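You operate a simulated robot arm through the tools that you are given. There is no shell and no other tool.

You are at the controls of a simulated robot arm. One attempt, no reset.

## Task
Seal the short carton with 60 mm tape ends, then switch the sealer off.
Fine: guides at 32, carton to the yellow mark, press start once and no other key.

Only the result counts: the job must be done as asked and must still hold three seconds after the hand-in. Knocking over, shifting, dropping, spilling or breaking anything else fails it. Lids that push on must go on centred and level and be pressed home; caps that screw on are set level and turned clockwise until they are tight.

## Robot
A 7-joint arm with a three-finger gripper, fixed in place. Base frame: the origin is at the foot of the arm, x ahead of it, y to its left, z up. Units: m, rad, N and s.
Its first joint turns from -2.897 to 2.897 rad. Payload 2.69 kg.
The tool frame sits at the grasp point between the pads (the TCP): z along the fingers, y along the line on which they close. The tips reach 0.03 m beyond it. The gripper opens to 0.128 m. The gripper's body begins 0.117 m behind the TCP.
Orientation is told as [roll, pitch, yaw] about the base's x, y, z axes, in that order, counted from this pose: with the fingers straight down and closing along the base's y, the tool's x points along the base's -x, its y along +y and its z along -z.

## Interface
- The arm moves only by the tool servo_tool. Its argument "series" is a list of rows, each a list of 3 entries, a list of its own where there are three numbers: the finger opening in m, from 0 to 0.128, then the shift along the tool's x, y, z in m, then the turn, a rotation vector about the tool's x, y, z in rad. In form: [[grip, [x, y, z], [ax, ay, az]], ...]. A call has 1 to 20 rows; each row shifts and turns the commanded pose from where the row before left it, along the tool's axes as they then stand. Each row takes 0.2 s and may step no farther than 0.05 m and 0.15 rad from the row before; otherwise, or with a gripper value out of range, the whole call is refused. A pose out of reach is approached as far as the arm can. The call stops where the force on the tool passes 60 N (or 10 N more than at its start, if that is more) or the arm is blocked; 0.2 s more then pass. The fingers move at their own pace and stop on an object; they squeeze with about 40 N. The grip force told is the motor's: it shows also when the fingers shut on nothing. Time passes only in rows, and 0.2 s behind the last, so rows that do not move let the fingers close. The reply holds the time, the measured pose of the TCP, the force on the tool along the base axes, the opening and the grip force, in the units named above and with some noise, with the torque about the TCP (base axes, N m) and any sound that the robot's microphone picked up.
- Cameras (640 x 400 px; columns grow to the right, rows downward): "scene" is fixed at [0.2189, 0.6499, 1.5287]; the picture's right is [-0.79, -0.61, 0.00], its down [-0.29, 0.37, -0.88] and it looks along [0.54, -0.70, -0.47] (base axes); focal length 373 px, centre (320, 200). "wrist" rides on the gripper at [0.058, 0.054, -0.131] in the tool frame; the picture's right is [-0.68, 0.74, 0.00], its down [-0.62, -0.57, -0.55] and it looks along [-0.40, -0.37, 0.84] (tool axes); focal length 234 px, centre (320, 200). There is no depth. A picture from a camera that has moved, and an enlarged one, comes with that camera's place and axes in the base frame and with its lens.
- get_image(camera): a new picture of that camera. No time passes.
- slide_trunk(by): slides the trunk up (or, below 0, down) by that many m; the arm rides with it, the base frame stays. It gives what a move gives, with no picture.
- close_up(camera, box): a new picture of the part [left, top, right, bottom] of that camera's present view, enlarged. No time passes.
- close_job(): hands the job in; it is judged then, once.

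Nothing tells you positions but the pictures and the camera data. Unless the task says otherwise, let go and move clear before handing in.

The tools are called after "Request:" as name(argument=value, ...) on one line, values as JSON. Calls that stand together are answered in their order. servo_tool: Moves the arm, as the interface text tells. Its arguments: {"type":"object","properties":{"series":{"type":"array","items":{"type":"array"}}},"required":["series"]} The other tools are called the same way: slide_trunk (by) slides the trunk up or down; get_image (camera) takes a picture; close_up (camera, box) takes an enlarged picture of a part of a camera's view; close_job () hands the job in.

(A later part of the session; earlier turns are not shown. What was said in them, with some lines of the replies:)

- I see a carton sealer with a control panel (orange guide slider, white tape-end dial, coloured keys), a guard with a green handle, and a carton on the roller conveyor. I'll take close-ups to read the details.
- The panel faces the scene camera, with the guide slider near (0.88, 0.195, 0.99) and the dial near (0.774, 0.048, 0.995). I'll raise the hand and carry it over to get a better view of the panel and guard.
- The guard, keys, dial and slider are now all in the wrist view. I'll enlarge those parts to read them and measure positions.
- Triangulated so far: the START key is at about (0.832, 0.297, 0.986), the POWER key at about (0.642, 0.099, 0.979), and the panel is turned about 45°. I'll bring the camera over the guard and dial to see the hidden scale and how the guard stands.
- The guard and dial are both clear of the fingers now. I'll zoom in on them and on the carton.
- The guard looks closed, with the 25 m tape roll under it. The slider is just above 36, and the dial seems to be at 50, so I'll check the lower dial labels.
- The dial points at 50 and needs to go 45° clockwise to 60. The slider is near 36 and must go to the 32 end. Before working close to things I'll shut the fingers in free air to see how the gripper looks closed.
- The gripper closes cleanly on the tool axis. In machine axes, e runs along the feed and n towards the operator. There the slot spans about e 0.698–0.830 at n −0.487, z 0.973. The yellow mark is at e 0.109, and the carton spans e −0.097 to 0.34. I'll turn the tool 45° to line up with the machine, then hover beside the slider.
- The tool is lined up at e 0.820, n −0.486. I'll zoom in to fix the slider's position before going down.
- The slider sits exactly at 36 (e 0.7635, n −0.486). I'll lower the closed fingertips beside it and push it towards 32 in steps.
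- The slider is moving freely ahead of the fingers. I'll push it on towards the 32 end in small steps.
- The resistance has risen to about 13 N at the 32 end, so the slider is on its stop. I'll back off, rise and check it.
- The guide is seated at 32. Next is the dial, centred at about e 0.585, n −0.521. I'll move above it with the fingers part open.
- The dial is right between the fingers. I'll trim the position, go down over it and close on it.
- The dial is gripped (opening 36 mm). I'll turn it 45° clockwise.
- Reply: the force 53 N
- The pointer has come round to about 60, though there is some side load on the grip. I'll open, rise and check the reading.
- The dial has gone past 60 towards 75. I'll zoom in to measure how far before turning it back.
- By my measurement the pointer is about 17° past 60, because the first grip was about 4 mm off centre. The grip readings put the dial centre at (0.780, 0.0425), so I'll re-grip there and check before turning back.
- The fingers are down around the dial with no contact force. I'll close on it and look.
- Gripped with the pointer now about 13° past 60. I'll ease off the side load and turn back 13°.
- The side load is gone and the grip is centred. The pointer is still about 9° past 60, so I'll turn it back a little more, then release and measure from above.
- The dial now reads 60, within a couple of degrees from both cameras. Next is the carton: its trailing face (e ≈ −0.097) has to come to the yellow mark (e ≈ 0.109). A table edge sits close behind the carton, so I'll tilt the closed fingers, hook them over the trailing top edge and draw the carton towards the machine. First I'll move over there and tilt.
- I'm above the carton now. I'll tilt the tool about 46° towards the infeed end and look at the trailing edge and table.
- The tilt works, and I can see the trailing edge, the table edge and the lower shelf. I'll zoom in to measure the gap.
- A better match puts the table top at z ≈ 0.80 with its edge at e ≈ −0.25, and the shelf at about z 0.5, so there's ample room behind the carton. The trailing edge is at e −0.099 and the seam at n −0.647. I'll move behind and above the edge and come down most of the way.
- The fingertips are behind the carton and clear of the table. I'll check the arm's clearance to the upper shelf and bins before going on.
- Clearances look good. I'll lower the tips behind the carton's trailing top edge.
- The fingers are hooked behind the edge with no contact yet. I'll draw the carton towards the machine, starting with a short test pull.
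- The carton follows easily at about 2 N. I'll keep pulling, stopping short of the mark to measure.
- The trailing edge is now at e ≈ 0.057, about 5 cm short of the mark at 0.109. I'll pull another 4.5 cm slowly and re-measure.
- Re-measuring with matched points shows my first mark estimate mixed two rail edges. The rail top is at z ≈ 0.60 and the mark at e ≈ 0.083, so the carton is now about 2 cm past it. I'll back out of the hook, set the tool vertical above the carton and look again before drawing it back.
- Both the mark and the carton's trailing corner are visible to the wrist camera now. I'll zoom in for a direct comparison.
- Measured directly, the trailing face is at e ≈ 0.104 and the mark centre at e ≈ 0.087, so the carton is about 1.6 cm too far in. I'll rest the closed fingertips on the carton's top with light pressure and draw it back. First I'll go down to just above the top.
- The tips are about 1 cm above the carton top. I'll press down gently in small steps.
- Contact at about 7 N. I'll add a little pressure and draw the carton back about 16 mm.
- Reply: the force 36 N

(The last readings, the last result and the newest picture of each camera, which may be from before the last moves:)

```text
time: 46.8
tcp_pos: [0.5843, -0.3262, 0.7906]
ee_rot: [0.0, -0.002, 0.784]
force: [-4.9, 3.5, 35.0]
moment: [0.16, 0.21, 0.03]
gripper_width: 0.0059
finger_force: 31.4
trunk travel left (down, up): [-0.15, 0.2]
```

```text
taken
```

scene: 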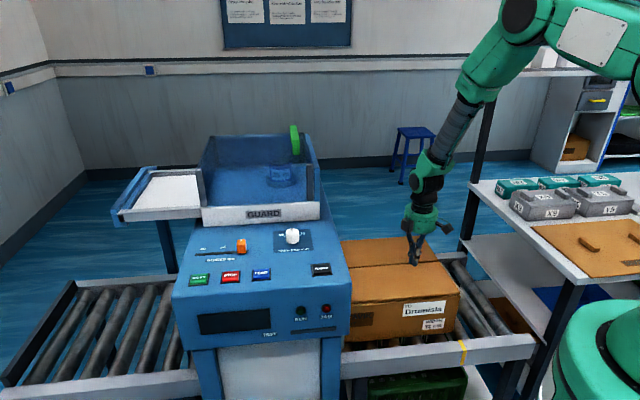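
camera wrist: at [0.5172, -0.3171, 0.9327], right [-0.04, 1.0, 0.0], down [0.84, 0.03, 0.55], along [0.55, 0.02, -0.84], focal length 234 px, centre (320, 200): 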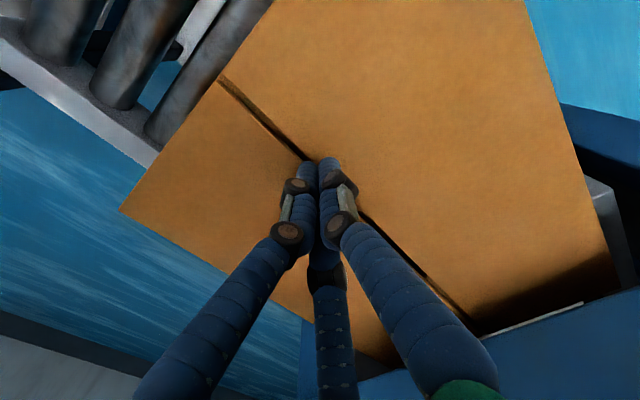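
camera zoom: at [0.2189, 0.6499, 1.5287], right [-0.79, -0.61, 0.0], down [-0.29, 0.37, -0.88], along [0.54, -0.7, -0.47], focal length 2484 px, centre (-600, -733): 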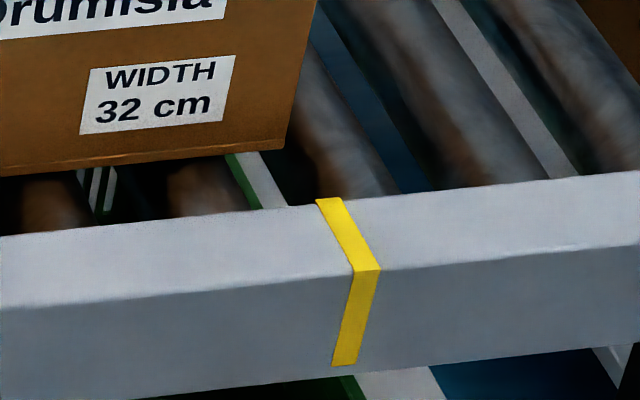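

The carton came back about 16.6 mm. I'll lift straight off and check the alignment from above.

Request:
servo_tool(series=[[0.0, [0, 0, -0.004], [0, 0, 0]], [0.0, [0, 0, -0.01], [0, 0, 0]], [0.0, [0, 0, -0.03], [0, 0, 0]], [0.0, [0, 0, -0.045], [0, 0, 0]], [0.0, [0, 0, -0.045], [0, 0, 0]], [0.0, [0, 0, -0.045], [0, 0, 0]], [0.0, [0, 0, -0.045], [0, 0, 0]], [0.0, [0.045, 0, -0.01], [0, 0, 0]], [0.0, [0.045, 0, -0.01], [0, 0, 0]], [0.0, [0.045, 0, 0], [0, 0, 0]]])

Request:
get_image(camera="wrist")

Request:
close_up(camera="wrist", box=[340, 0, 500, 100])

Request:
close_up(camera="scene", box=[330, 220, 554, 360])

```text
time: 49.0
tcp_pos: [0.4906, -0.4227, 1.0313]
ee_rot: [0.0, 0.0, 0.785]
force: [-0.2, 0.5, 0.0]
moment: [0.01, 0.01, 0.02]
gripper_width: 0.0021
finger_force: 31.5
trunk travel left (down, up): [-0.15, 0.2]
```

```text
taken
camera wrist: at [0.4102, -0.4237, 1.1628], right [-0.04, 1.0, 0.0], down [0.84, 0.03, 0.55], along [0.55, 0.02, -0.84], focal length 234 px, centre (320, 200)
```

wrist: 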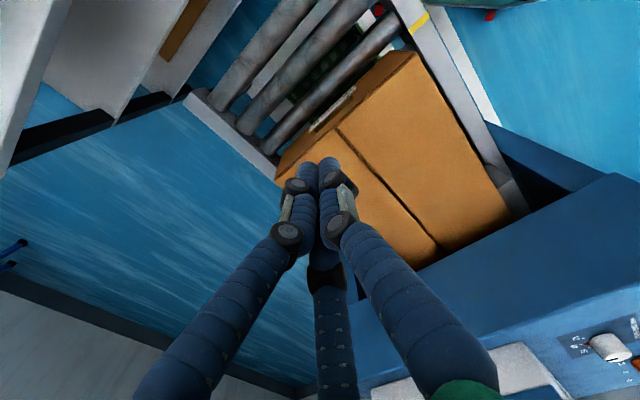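

```text
4.00 times, centred on (420, 50) of wrist
camera zoom: at [0.4102, -0.4237, 1.1628], right [-0.04, 1.0, 0.0], down [0.84, 0.03, 0.55], along [0.55, 0.02, -0.84], focal length 937 px, centre (-80, 800)
```

zoom: 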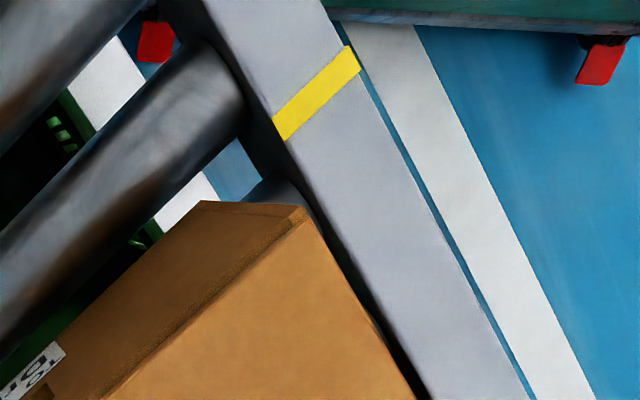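

```text
2.86 times, centred on (442, 290) of scene
camera zoom: at [0.2189, 0.6499, 1.5287], right [-0.79, -0.61, 0.0], down [-0.29, 0.37, -0.88], along [0.54, -0.7, -0.47], focal length 1065 px, centre (-29, -57)
```

zoom: 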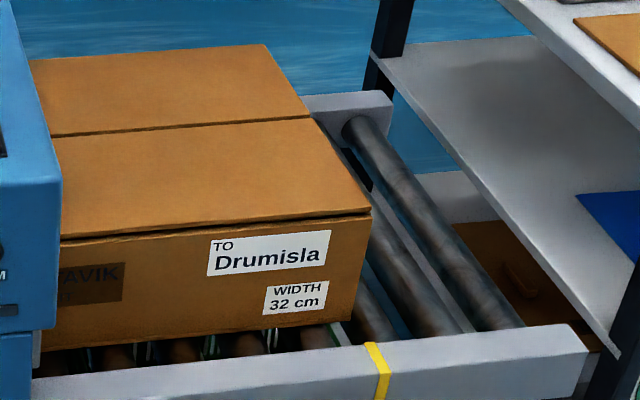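

From above, the carton's trailing bottom edge lines up with the mark to within about 2 mm. Next is power: the display and lamps are dark, so the sealer looks off. I'll move above the POWER key at e 0.525, n −0.380.

Request:
servo_tool(series=[[0.0, [0, 0, -0.045], [0, 0, 0]], [0.0, [0, 0, -0.045], [0, 0, 0]], [0.0, [-0.0434, 0.0238, 0], [0, 0, 0]], [0.0, [-0.0434, 0.0238, 0], [0, 0, 0]], [0.0, [-0.0434, 0.0238, 0], [0, 0, 0]], [0.0, [-0.0434, 0.0238, 0], [0, 0, 0]], [0.0, [-0.0434, 0.0238, 0], [0, 0, 0]], [0.0, [-0.0434, 0.0238, 0], [0, 0, 0]], [0.0, [-0.0434, 0.0238, 0], [0, 0, 0]], [0.0, [-0.0434, 0.0238, 0], [0, 0, 0]], [0.0, [-0.0434, 0.0238, 0], [0, 0, 0]], [0.0, [-0.0434, 0.0238, 0], [0, 0, 0]], [0.0, [-0.0434, 0.0238, 0], [0, 0, 0]]])

Request:
get_image(camera="wrist")

Request:
close_up(camera="scene", box=[170, 220, 362, 340])

```text
time: 51.8
tcp_pos: [0.6455, 0.0985, 1.1243]
ee_rot: [0.0, -0.001, 0.782]
force: [-0.1, -0.6, -0.6]
moment: [0.02, -0.03, 0.01]
gripper_width: 0.002
finger_force: 31.6
trunk travel left (down, up): [-0.15, 0.2]
```

```text
taken
camera wrist: at [0.5647, 0.0962, 1.2544], right [-0.04, 1.0, 0.0], down [0.84, 0.03, 0.55], along [0.55, 0.02, -0.84], focal length 234 px, centre (320, 200)
```

wrist: 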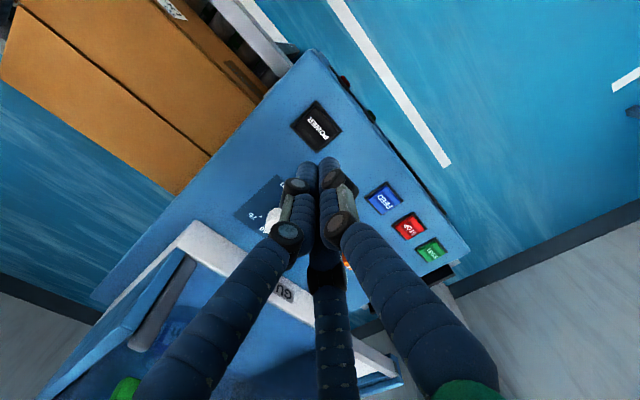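

```text
3.33 times, centred on (266, 280) of scene
camera zoom: at [0.2189, 0.6499, 1.5287], right [-0.79, -0.61, 0.0], down [-0.29, 0.37, -0.88], along [0.54, -0.7, -0.47], focal length 1242 px, centre (500, -67)
```

zoom: 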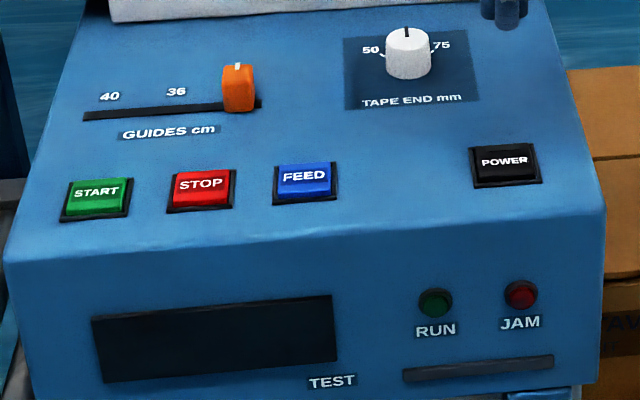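

The hand is above POWER. I'll go down and press it gently, watching the force and sound.

Request:
servo_tool(series=[[0.0, [0.004, 0.004, 0.04], [0, 0, 0]], [0.0, [0, 0, 0.04], [0, 0, 0]], [0.0, [0, 0, 0.02], [0, 0, 0]], [0.0, [0, 0, 0.005], [0, 0, 0]]])

Request:
get_image(camera="scene")

Request:
close_up(camera="scene", box=[260, 220, 356, 280])

```text
time: 52.8
tcp_pos: [0.638, 0.0986, 1.0167]
ee_rot: [-0.001, 0.0, 0.783]
force: [0.2, 1.0, -0.4]
moment: [-0.04, 0.03, -0.03]
gripper_width: 0.0021
finger_force: 31.8
trunk travel left (down, up): [-0.15, 0.2]
```

```text
taken
```

scene: 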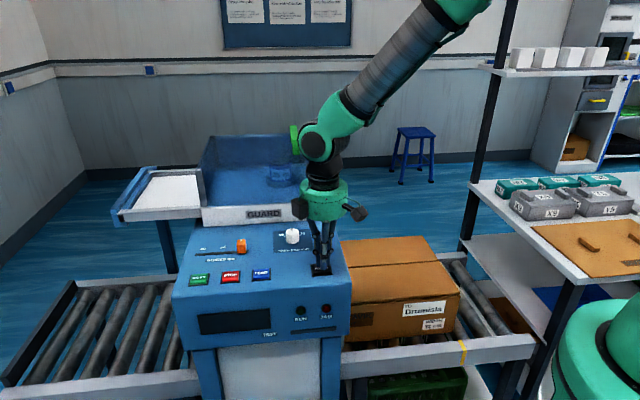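

```text
6.67 times, centred on (308, 250) of scene
camera zoom: at [0.2189, 0.6499, 1.5287], right [-0.79, -0.61, 0.0], down [-0.29, 0.37, -0.88], along [0.54, -0.7, -0.47], focal length 2484 px, centre (400, -133)
```

zoom: 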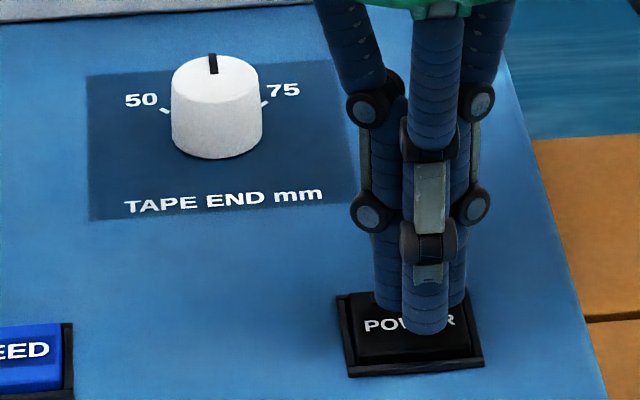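

The tips are right over the POWER key. I'll press in small steps.

Request:
servo_tool(series=[[0.0, [0, 0, 0.003], [0, 0, 0]], [0.0, [0, 0, 0.003], [0, 0, 0]]])

Request:
close_up(camera="scene", box=[170, 240, 362, 360])

```text
time: 53.4
tcp_pos: [0.6388, 0.1011, 1.0118]
ee_rot: [-0.001, 0.0, 0.783]
force: [0.1, 0.0, 0.0]
moment: [0.0, -0.01, -0.01]
gripper_width: 0.0023
finger_force: 31.1
trunk travel left (down, up): [-0.15, 0.2]
```

```text
3.33 times, centred on (266, 300) of scene
camera zoom: at [0.2189, 0.6499, 1.5287], right [-0.79, -0.61, 0.0], down [-0.29, 0.37, -0.88], along [0.54, -0.7, -0.47], focal length 1242 px, centre (500, -133)
```

zoom: 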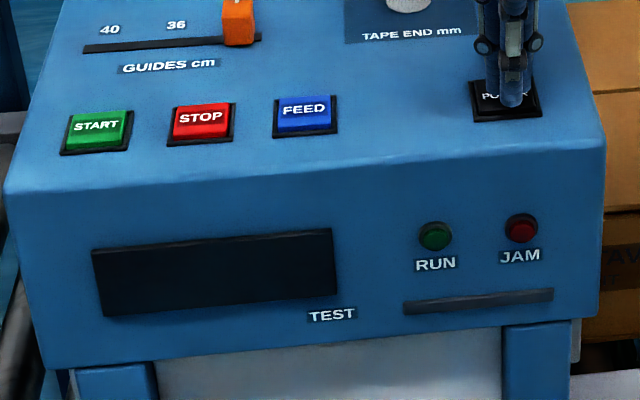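

No contact yet, so I'll keep going down in small steps.

Request:
servo_tool(series=[[0.0, [0, 0, 0.003], [0, 0, 0]], [0.0, [0, 0, 0.003], [0, 0, 0]]])

Request:
close_up(camera="scene", box=[170, 240, 362, 360])

```text
time: 54.0
tcp_pos: [0.6382, 0.0999, 1.0074]
ee_rot: [-0.001, 0.0, 0.783]
force: [-0.8, 0.0, -0.9]
moment: [0.04, 0.0, 0.0]
gripper_width: 0.002
finger_force: 32.0
trunk travel left (down, up): [-0.15, 0.2]
```

```text
3.33 times, centred on (266, 300) of scene
camera zoom: at [0.2189, 0.6499, 1.5287], right [-0.79, -0.61, 0.0], down [-0.29, 0.37, -0.88], along [0.54, -0.7, -0.47], focal length 1242 px, centre (500, -133)
```

zoom: 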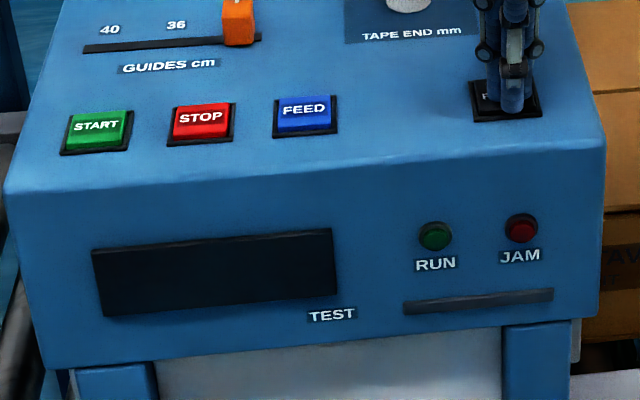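

Request:
servo_tool(series=[[0.0, [0, 0, 0.003], [0, 0, 0]], [0.0, [0, 0, 0.003], [0, 0, 0]]])

Request:
close_up(camera="scene", box=[170, 240, 362, 360])

```text
time: 54.6
tcp_pos: [0.639, 0.0999, 1.0018]
ee_rot: [0.001, -0.001, 0.784]
force: [-0.1, -0.1, 3.2]
moment: [-0.08, 0.0, -0.05]
gripper_width: 0.0021
finger_force: 31.4
trunk travel left (down, up): [-0.15, 0.2]
heard: click
```

```text
3.33 times, centred on (266, 300) of scene
camera zoom: at [0.2189, 0.6499, 1.5287], right [-0.79, -0.61, 0.0], down [-0.29, 0.37, -0.88], along [0.54, -0.7, -0.47], focal length 1242 px, centre (500, -133)
```

zoom: 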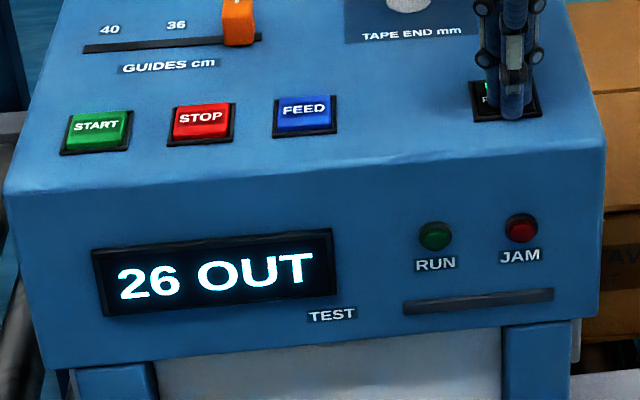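

A click, and the sealer is on, with the display reading "26 OUT". I'll lift off the key and look again.

Request:
servo_tool(series=[[0.0, [0, 0, -0.02], [0, 0, 0]], [0.0, [0, 0, -0.04], [0, 0, 0]], [0.0, [0, 0, -0.04], [0, 0, 0]]])

Request:
close_up(camera="scene", box=[170, 220, 362, 340])

Request:
get_image(camera="scene")

Request:
close_up(camera="scene", box=[260, 220, 356, 280])

```text
time: 55.4
tcp_pos: [0.6378, 0.0986, 1.0973]
ee_rot: [0.0, 0.0, 0.784]
force: [0.4, -0.5, -0.2]
moment: [0.0, 0.01, 0.0]
gripper_width: 0.0022
finger_force: 31.0
trunk travel left (down, up): [-0.15, 0.2]
```

```text
3.33 times, centred on (266, 280) of scene
camera zoom: at [0.2189, 0.6499, 1.5287], right [-0.79, -0.61, 0.0], down [-0.29, 0.37, -0.88], along [0.54, -0.7, -0.47], focal length 1242 px, centre (500, -67)
```

zoom: 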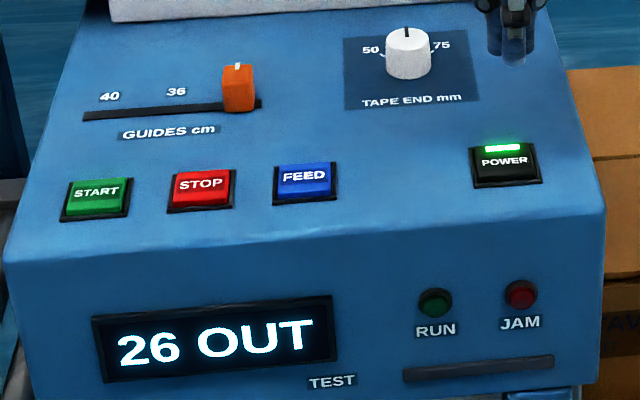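

```text
taken
```

scene: 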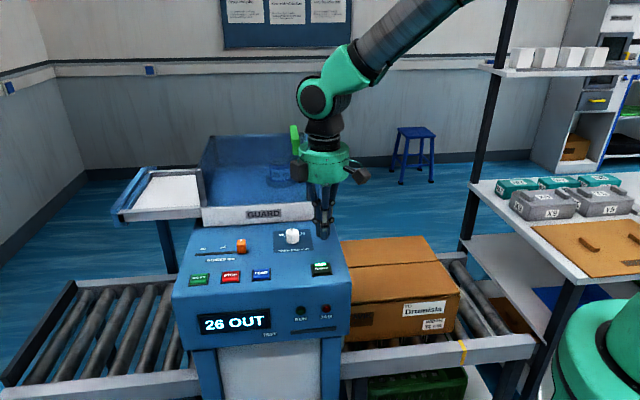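

```text
6.67 times, centred on (308, 250) of scene
camera zoom: at [0.2189, 0.6499, 1.5287], right [-0.79, -0.61, 0.0], down [-0.29, 0.37, -0.88], along [0.54, -0.7, -0.47], focal length 2484 px, centre (400, -133)
```

zoom: 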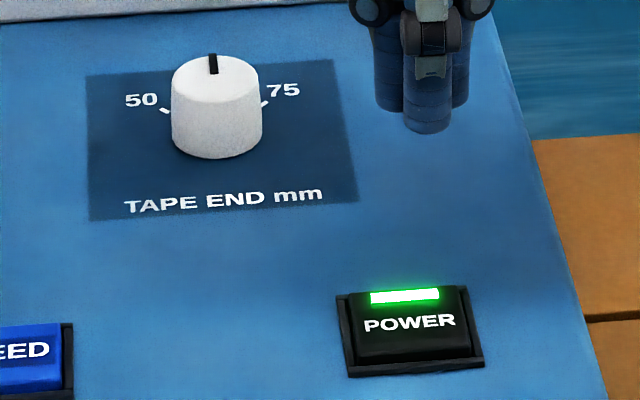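

The power lamp is lit, neither RUN nor JAM is on, and "26 OUT" looks like a carton count. Guides, dial and carton are set, so I'll move over to START at e ≈ 0.800, n ≈ −0.380.

Request:
servo_tool(series=[[0.0, [-0.04, 0, 0], [0, 0, 0]], [0.0, [-0.04, 0, 0], [0, 0, 0]], [0.0, [-0.04, 0, 0], [0, 0, 0]], [0.0, [-0.04, 0, 0], [0, 0, 0]], [0.0, [-0.04, 0, 0], [0, 0, 0]], [0.0, [-0.04, 0, 0], [0, 0, 0]], [0.0, [-0.0385, 0, 0], [0, 0, 0]], [0.0, [0, 0, 0.04], [0, 0, 0]], [0.0, [0, 0, 0.03], [0, 0, 0]]])

Request:
get_image(camera="wrist")

Request:
close_up(camera="scene", box=[160, 230, 256, 290])

Request:
get_image(camera="scene")

```text
time: 57.4
tcp_pos: [0.8346, 0.2991, 1.0287]
ee_rot: [0.0, 0.0, 0.783]
force: [0.4, -0.4, -0.1]
moment: [0.01, 0.01, -0.02]
gripper_width: 0.0024
finger_force: 31.0
trunk travel left (down, up): [-0.15, 0.2]
```

```text
taken
camera wrist: at [0.7551, 0.2965, 1.1588], right [-0.04, 1.0, 0.0], down [0.84, 0.03, 0.55], along [0.55, 0.02, -0.84], focal length 234 px, centre (320, 200)
```

wrist: 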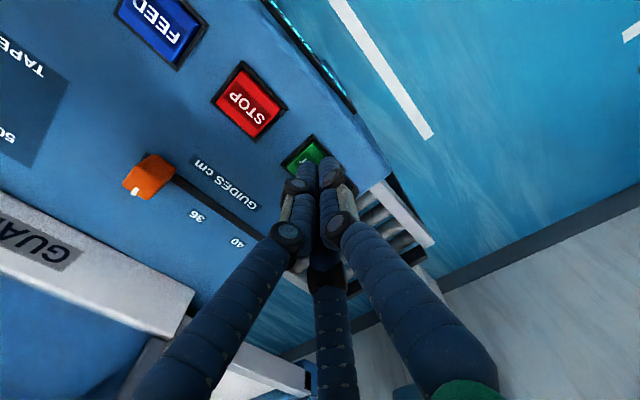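

```text
6.67 times, centred on (208, 260) of scene
camera zoom: at [0.2189, 0.6499, 1.5287], right [-0.79, -0.61, 0.0], down [-0.29, 0.37, -0.88], along [0.54, -0.7, -0.47], focal length 2484 px, centre (1067, -200)
```

zoom: 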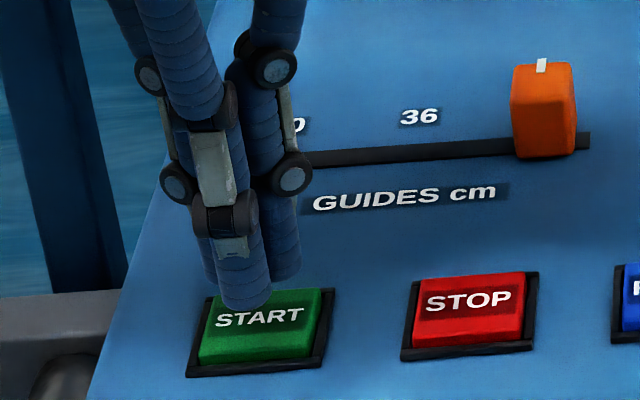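

```text
taken
```

scene: 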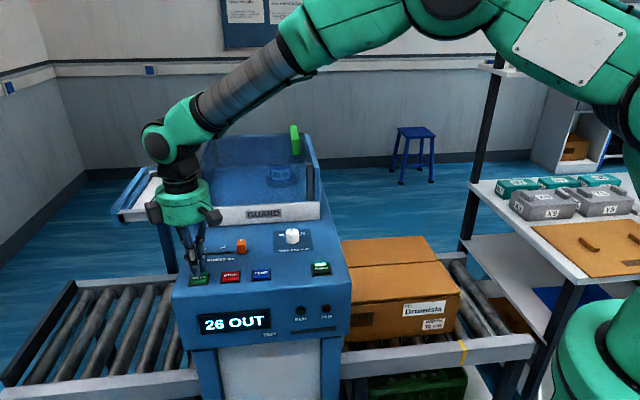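

The tips are just above START. I'll trim 4 mm and press in small steps until the click.

Request:
servo_tool(series=[[0.0, [0.004, 0, 0.01], [0, 0, 0]], [0.0, [0, 0, 0.008], [0, 0, 0]], [0.0, [0, 0, 0.004], [0, 0, 0]], [0.0, [0, 0, 0.003], [0, 0, 0]]])

Request:
close_up(camera="scene", box=[160, 230, 256, 290])

```text
time: 58.4
tcp_pos: [0.8329, 0.2949, 1.0034]
ee_rot: [0.001, -0.001, 0.784]
force: [-0.3, 0.1, -0.6]
moment: [0.0, -0.02, -0.02]
gripper_width: 0.0022
finger_force: 31.2
trunk travel left (down, up): [-0.15, 0.2]
```

```text
6.67 times, centred on (208, 260) of scene
camera zoom: at [0.2189, 0.6499, 1.5287], right [-0.79, -0.61, 0.0], down [-0.29, 0.37, -0.88], along [0.54, -0.7, -0.47], focal length 2484 px, centre (1067, -200)
```

zoom: 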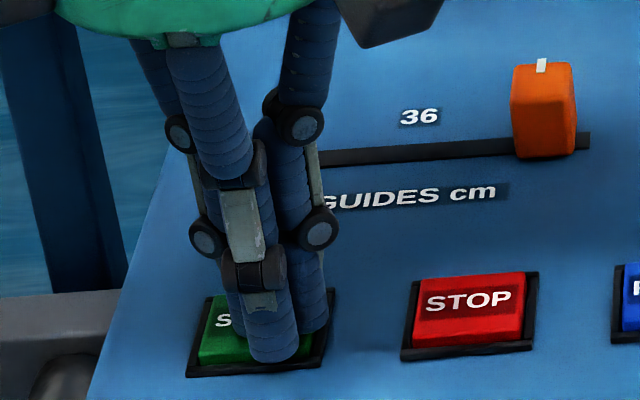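

Request:
servo_tool(series=[[0.0, [0, 0, 0.003], [0, 0, 0]]])

Request:
get_image(camera="scene")

```text
time: 58.8
tcp_pos: [0.8317, 0.294, 1.0004]
ee_rot: [0.001, -0.002, 0.784]
force: [-0.4, -0.1, 2.2]
moment: [-0.04, -0.03, 0.02]
gripper_width: 0.0058
finger_force: 31.1
trunk travel left (down, up): [-0.15, 0.2]
heard: click
```

```text
taken
```

scene: 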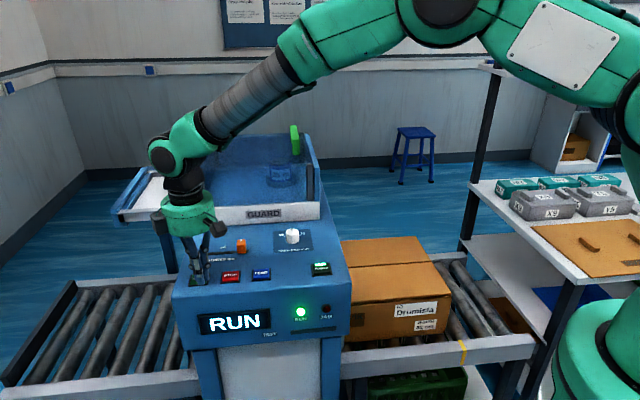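

A click, and the sealer shows RUN with the carton drawing in. I'll lift off the key and wait clear of the outfeed.

Request:
servo_tool(series=[[0.0, [0, 0, -0.02], [0, 0, 0]], [0.0, [0, 0, -0.04], [0, 0, 0]], [0.0, [0, 0, -0.04], [0, 0, 0]], [0.0, [0, 0, -0.03], [0, 0, 0]], [0.0, [0, 0, 0], [0, 0, 0]], [0.0, [0, 0, 0], [0, 0, 0]]])

Request:
get_image(camera="scene")

```text
time: 60.2
tcp_pos: [0.8335, 0.2959, 1.1298]
ee_rot: [0.002, -0.001, 0.782]
force: [0.9, 0.3, 0.7]
moment: [0.01, 0.01, 0.0]
gripper_width: 0.0021
finger_force: 31.7
trunk travel left (down, up): [-0.15, 0.2]
```

```text
taken
```

scene: 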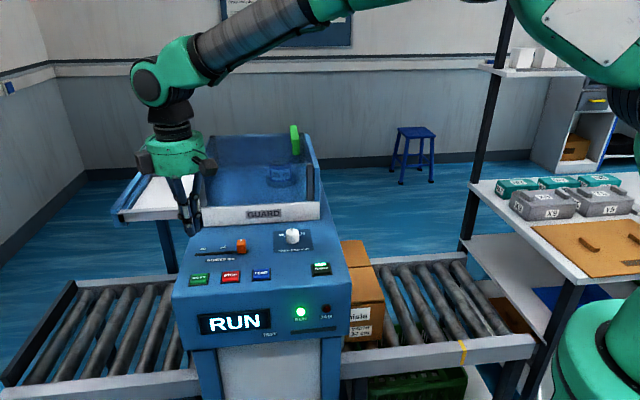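

The carton is going through the sealer. While it runs I'll move to hover over POWER without touching it.

Request:
servo_tool(series=[[0.0, [0.04, 0, 0], [0, 0, 0]], [0.0, [0.04, 0, 0], [0, 0, 0]], [0.0, [0.04, 0, 0], [0, 0, 0]], [0.0, [0.04, 0, 0], [0, 0, 0]], [0.0, [0.04, 0, 0], [0, 0, 0]], [0.0, [0.04, 0, 0], [0, 0, 0]], [0.0, [0.036, 0, 0], [0, 0, 0]], [0.0, [0, 0, 0], [0, 0, 0]], [0.0, [0, 0, 0], [0, 0, 0]], [0.0, [0, 0, 0], [0, 0, 0]]])

Request:
get_image(camera="scene")

```text
time: 62.4
tcp_pos: [0.6375, 0.1004, 1.1335]
ee_rot: [0.0, 0.0, 0.785]
force: [0.1, -0.3, -0.1]
moment: [-0.03, 0.06, 0.03]
gripper_width: 0.002
finger_force: 30.7
trunk travel left (down, up): [-0.15, 0.2]
```

```text
taken
```

scene: 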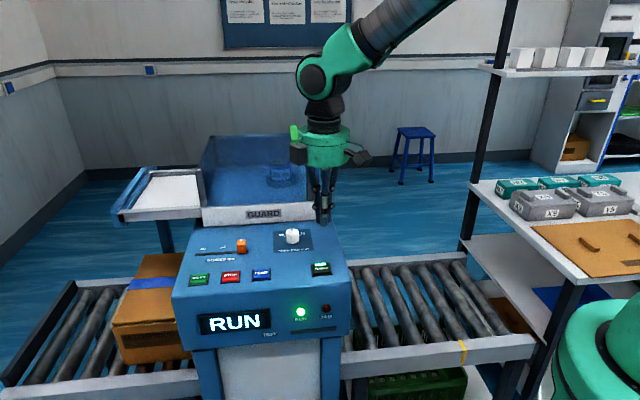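

The carton is coming out with blue tape along its seam. I'll wait for the run to finish.

Request:
servo_tool(series=[[0.0, [0, 0, 0], [0, 0, 0]], [0.0, [0, 0, 0], [0, 0, 0]], [0.0, [0, 0, 0], [0, 0, 0]], [0.0, [0, 0, 0], [0, 0, 0]], [0.0, [0, 0, 0], [0, 0, 0]], [0.0, [0, 0, 0], [0, 0, 0]], [0.0, [0, 0, 0], [0, 0, 0]], [0.0, [0, 0, 0], [0, 0, 0]], [0.0, [0, 0, 0], [0, 0, 0]], [0.0, [0, 0, 0], [0, 0, 0]], [0.0, [0, 0, 0], [0, 0, 0]], [0.0, [0, 0, 0], [0, 0, 0]], [0.0, [0, 0, 0], [0, 0, 0]], [0.0, [0, 0, 0], [0, 0, 0]], [0.0, [0, 0, 0], [0, 0, 0]]])

Request:
get_image(camera="scene")

Request:
close_up(camera="scene", box=[0, 230, 200, 390])

Request:
close_up(camera="scene", box=[170, 220, 362, 340])

```text
time: 65.6
tcp_pos: [0.6387, 0.1002, 1.1333]
ee_rot: [0.001, -0.001, 0.784]
force: [0.2, -0.4, -0.1]
moment: [-0.02, -0.01, -0.03]
gripper_width: 0.0022
finger_force: 31.7
trunk travel left (down, up): [-0.15, 0.2]
```

```text
taken
```

scene: 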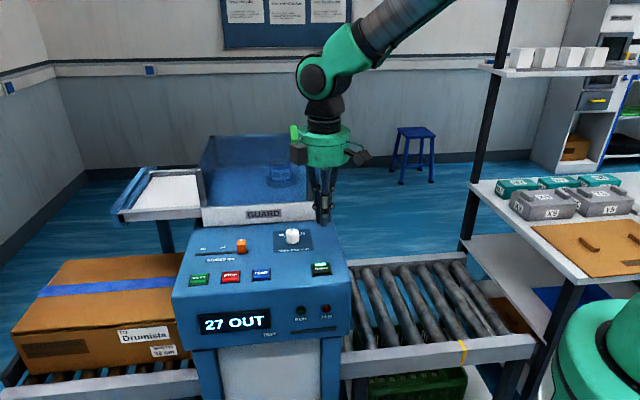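

```text
2.50 times, centred on (100, 310) of scene
camera zoom: at [0.2189, 0.6499, 1.5287], right [-0.79, -0.61, 0.0], down [-0.29, 0.37, -0.88], along [0.54, -0.7, -0.47], focal length 932 px, centre (870, -75)
```

zoom: 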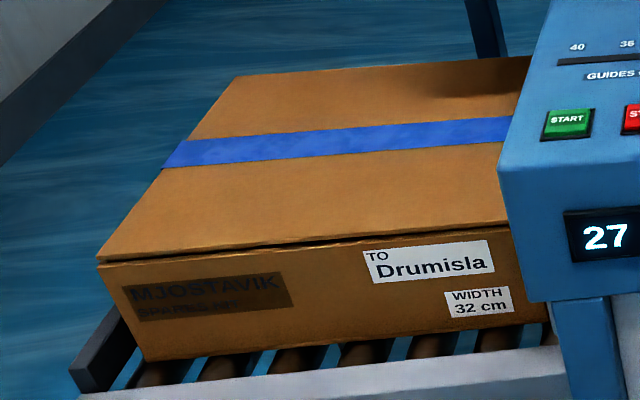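

```text
3.33 times, centred on (266, 280) of scene
camera zoom: at [0.2189, 0.6499, 1.5287], right [-0.79, -0.61, 0.0], down [-0.29, 0.37, -0.88], along [0.54, -0.7, -0.47], focal length 1242 px, centre (500, -67)
```

zoom: 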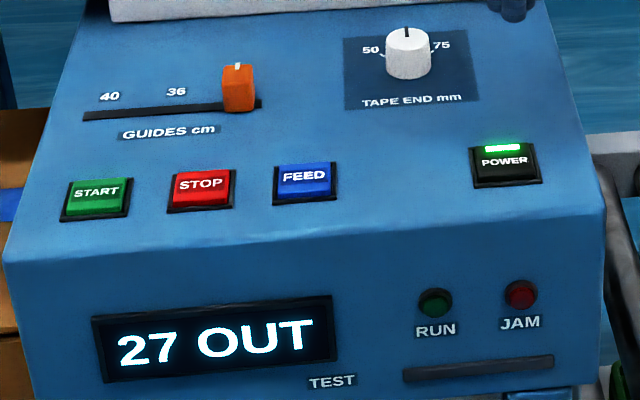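

The carton is sealed and out, with the count at 27 and no jam. Now I'll press POWER to switch the sealer off.

Request:
servo_tool(series=[[0.0, [0, 0, 0.04], [0, 0, 0]], [0.0, [0, 0, 0.04], [0, 0, 0]], [0.0, [0, 0, 0.035], [0, 0, 0]], [0.0, [0, 0, 0.008], [0, 0, 0]], [0.0, [0, 0, 0.004], [0, 0, 0]]])

```text
time: 66.8
tcp_pos: [0.6361, 0.0992, 1.0049]
ee_rot: [0.001, 0.0, 0.783]
force: [-0.4, 1.2, 0.3]
moment: [-0.01, -0.04, 0.02]
gripper_width: 0.002
finger_force: 31.7
trunk travel left (down, up): [-0.15, 0.2]
```

Request:
servo_tool(series=[[0.0, [0, 0, 0.004], [0, 0, 0]]])

Request:
close_up(camera="scene", box=[170, 240, 362, 360])

```text
time: 67.2
tcp_pos: [0.6373, 0.0992, 1.0011]
ee_rot: [0.001, -0.001, 0.784]
force: [-0.4, 0.7, 3.3]
moment: [-0.02, -0.02, 0.01]
gripper_width: 0.0021
finger_force: 31.6
trunk travel left (down, up): [-0.15, 0.2]
heard: click
```

```text
3.33 times, centred on (266, 300) of scene
camera zoom: at [0.2189, 0.6499, 1.5287], right [-0.79, -0.61, 0.0], down [-0.29, 0.37, -0.88], along [0.54, -0.7, -0.47], focal length 1242 px, centre (500, -133)
```

zoom: 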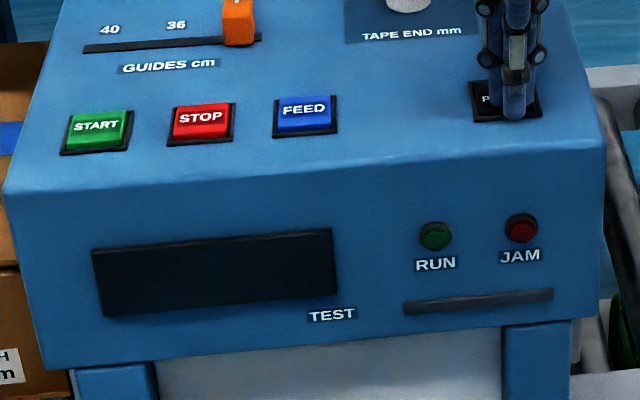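

The sealer is off, with the display dark. I'll lift straight up and move clear.

Request:
servo_tool(series=[[0.0, [0, 0, -0.02], [0, 0, 0]], [0.0, [0, 0, -0.04], [0, 0, 0]], [0.0, [0, 0, -0.045], [0, 0, 0]], [0.0, [0, 0, -0.045], [0, 0, 0]], [0.0, [0, 0, -0.045], [0, 0, 0]], [0.0, [0.03, 0.02, -0.03], [0, 0, 0]], [0.0, [0.03, 0.02, -0.03], [0, 0, 0]], [0.0, [0, 0, 0], [0, 0, 0]]])

Request:
get_image(camera="scene")

Request:
close_up(camera="scene", box=[170, 220, 362, 340])

```text
time: 69.0
tcp_pos: [0.5642, 0.0834, 1.2588]
ee_rot: [0.0, 0.0, 0.783]
force: [-0.6, 0.2, 0.9]
moment: [0.02, -0.11, -0.02]
gripper_width: 0.0024
finger_force: 31.1
trunk travel left (down, up): [-0.15, 0.2]
```

```text
taken
```

scene: 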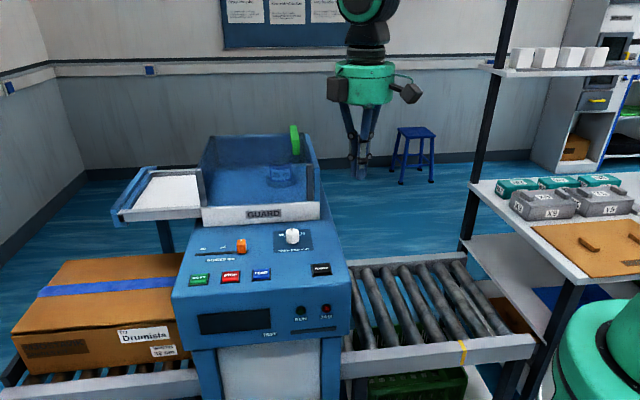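

```text
3.33 times, centred on (266, 280) of scene
camera zoom: at [0.2189, 0.6499, 1.5287], right [-0.79, -0.61, 0.0], down [-0.29, 0.37, -0.88], along [0.54, -0.7, -0.47], focal length 1242 px, centre (500, -67)
```

zoom: 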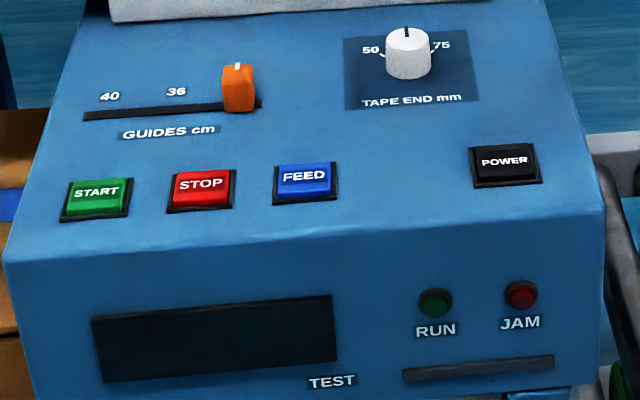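

The carton is sealed and resting on the outfeed. The sealer is off, the guides are at 32, the dial is at 60, and the hand is clear. I'm handing in.

Request:
close_job()

```text
The job is handed in.
```

The carton is sealed with the tape-end dial at 60 mm, and the sealer is switched off. The job is handed in, but I haven't seen a verdict.

- **Guides:** the slider is against its stop at 32.
- **Tape ends:** my first turn overshot 60, so I turned the dial back. It now reads 60 to within about 2°. I didn't measure the ends on the carton itself.
- **Carton position:** I took "to the yellow mark" to mean the carton's trailing edge. I first pulled it about 1.6 cm too far and drew it back. It was within a few millimetres of the mark before the run.
- **Keys:** START was pressed once, and STOP and FEED were never touched. The sealer was off at the start, so I pressed POWER twice, once to switch it on and once to switch it off. I read "no other key" as still allowing POWER for that.
- **Run:** the count went from 26 to 27 with no jam, and the carton came out with tape along its seam.

Nothing else looked moved or knocked in the final picture, and the hand is clear of the machine.
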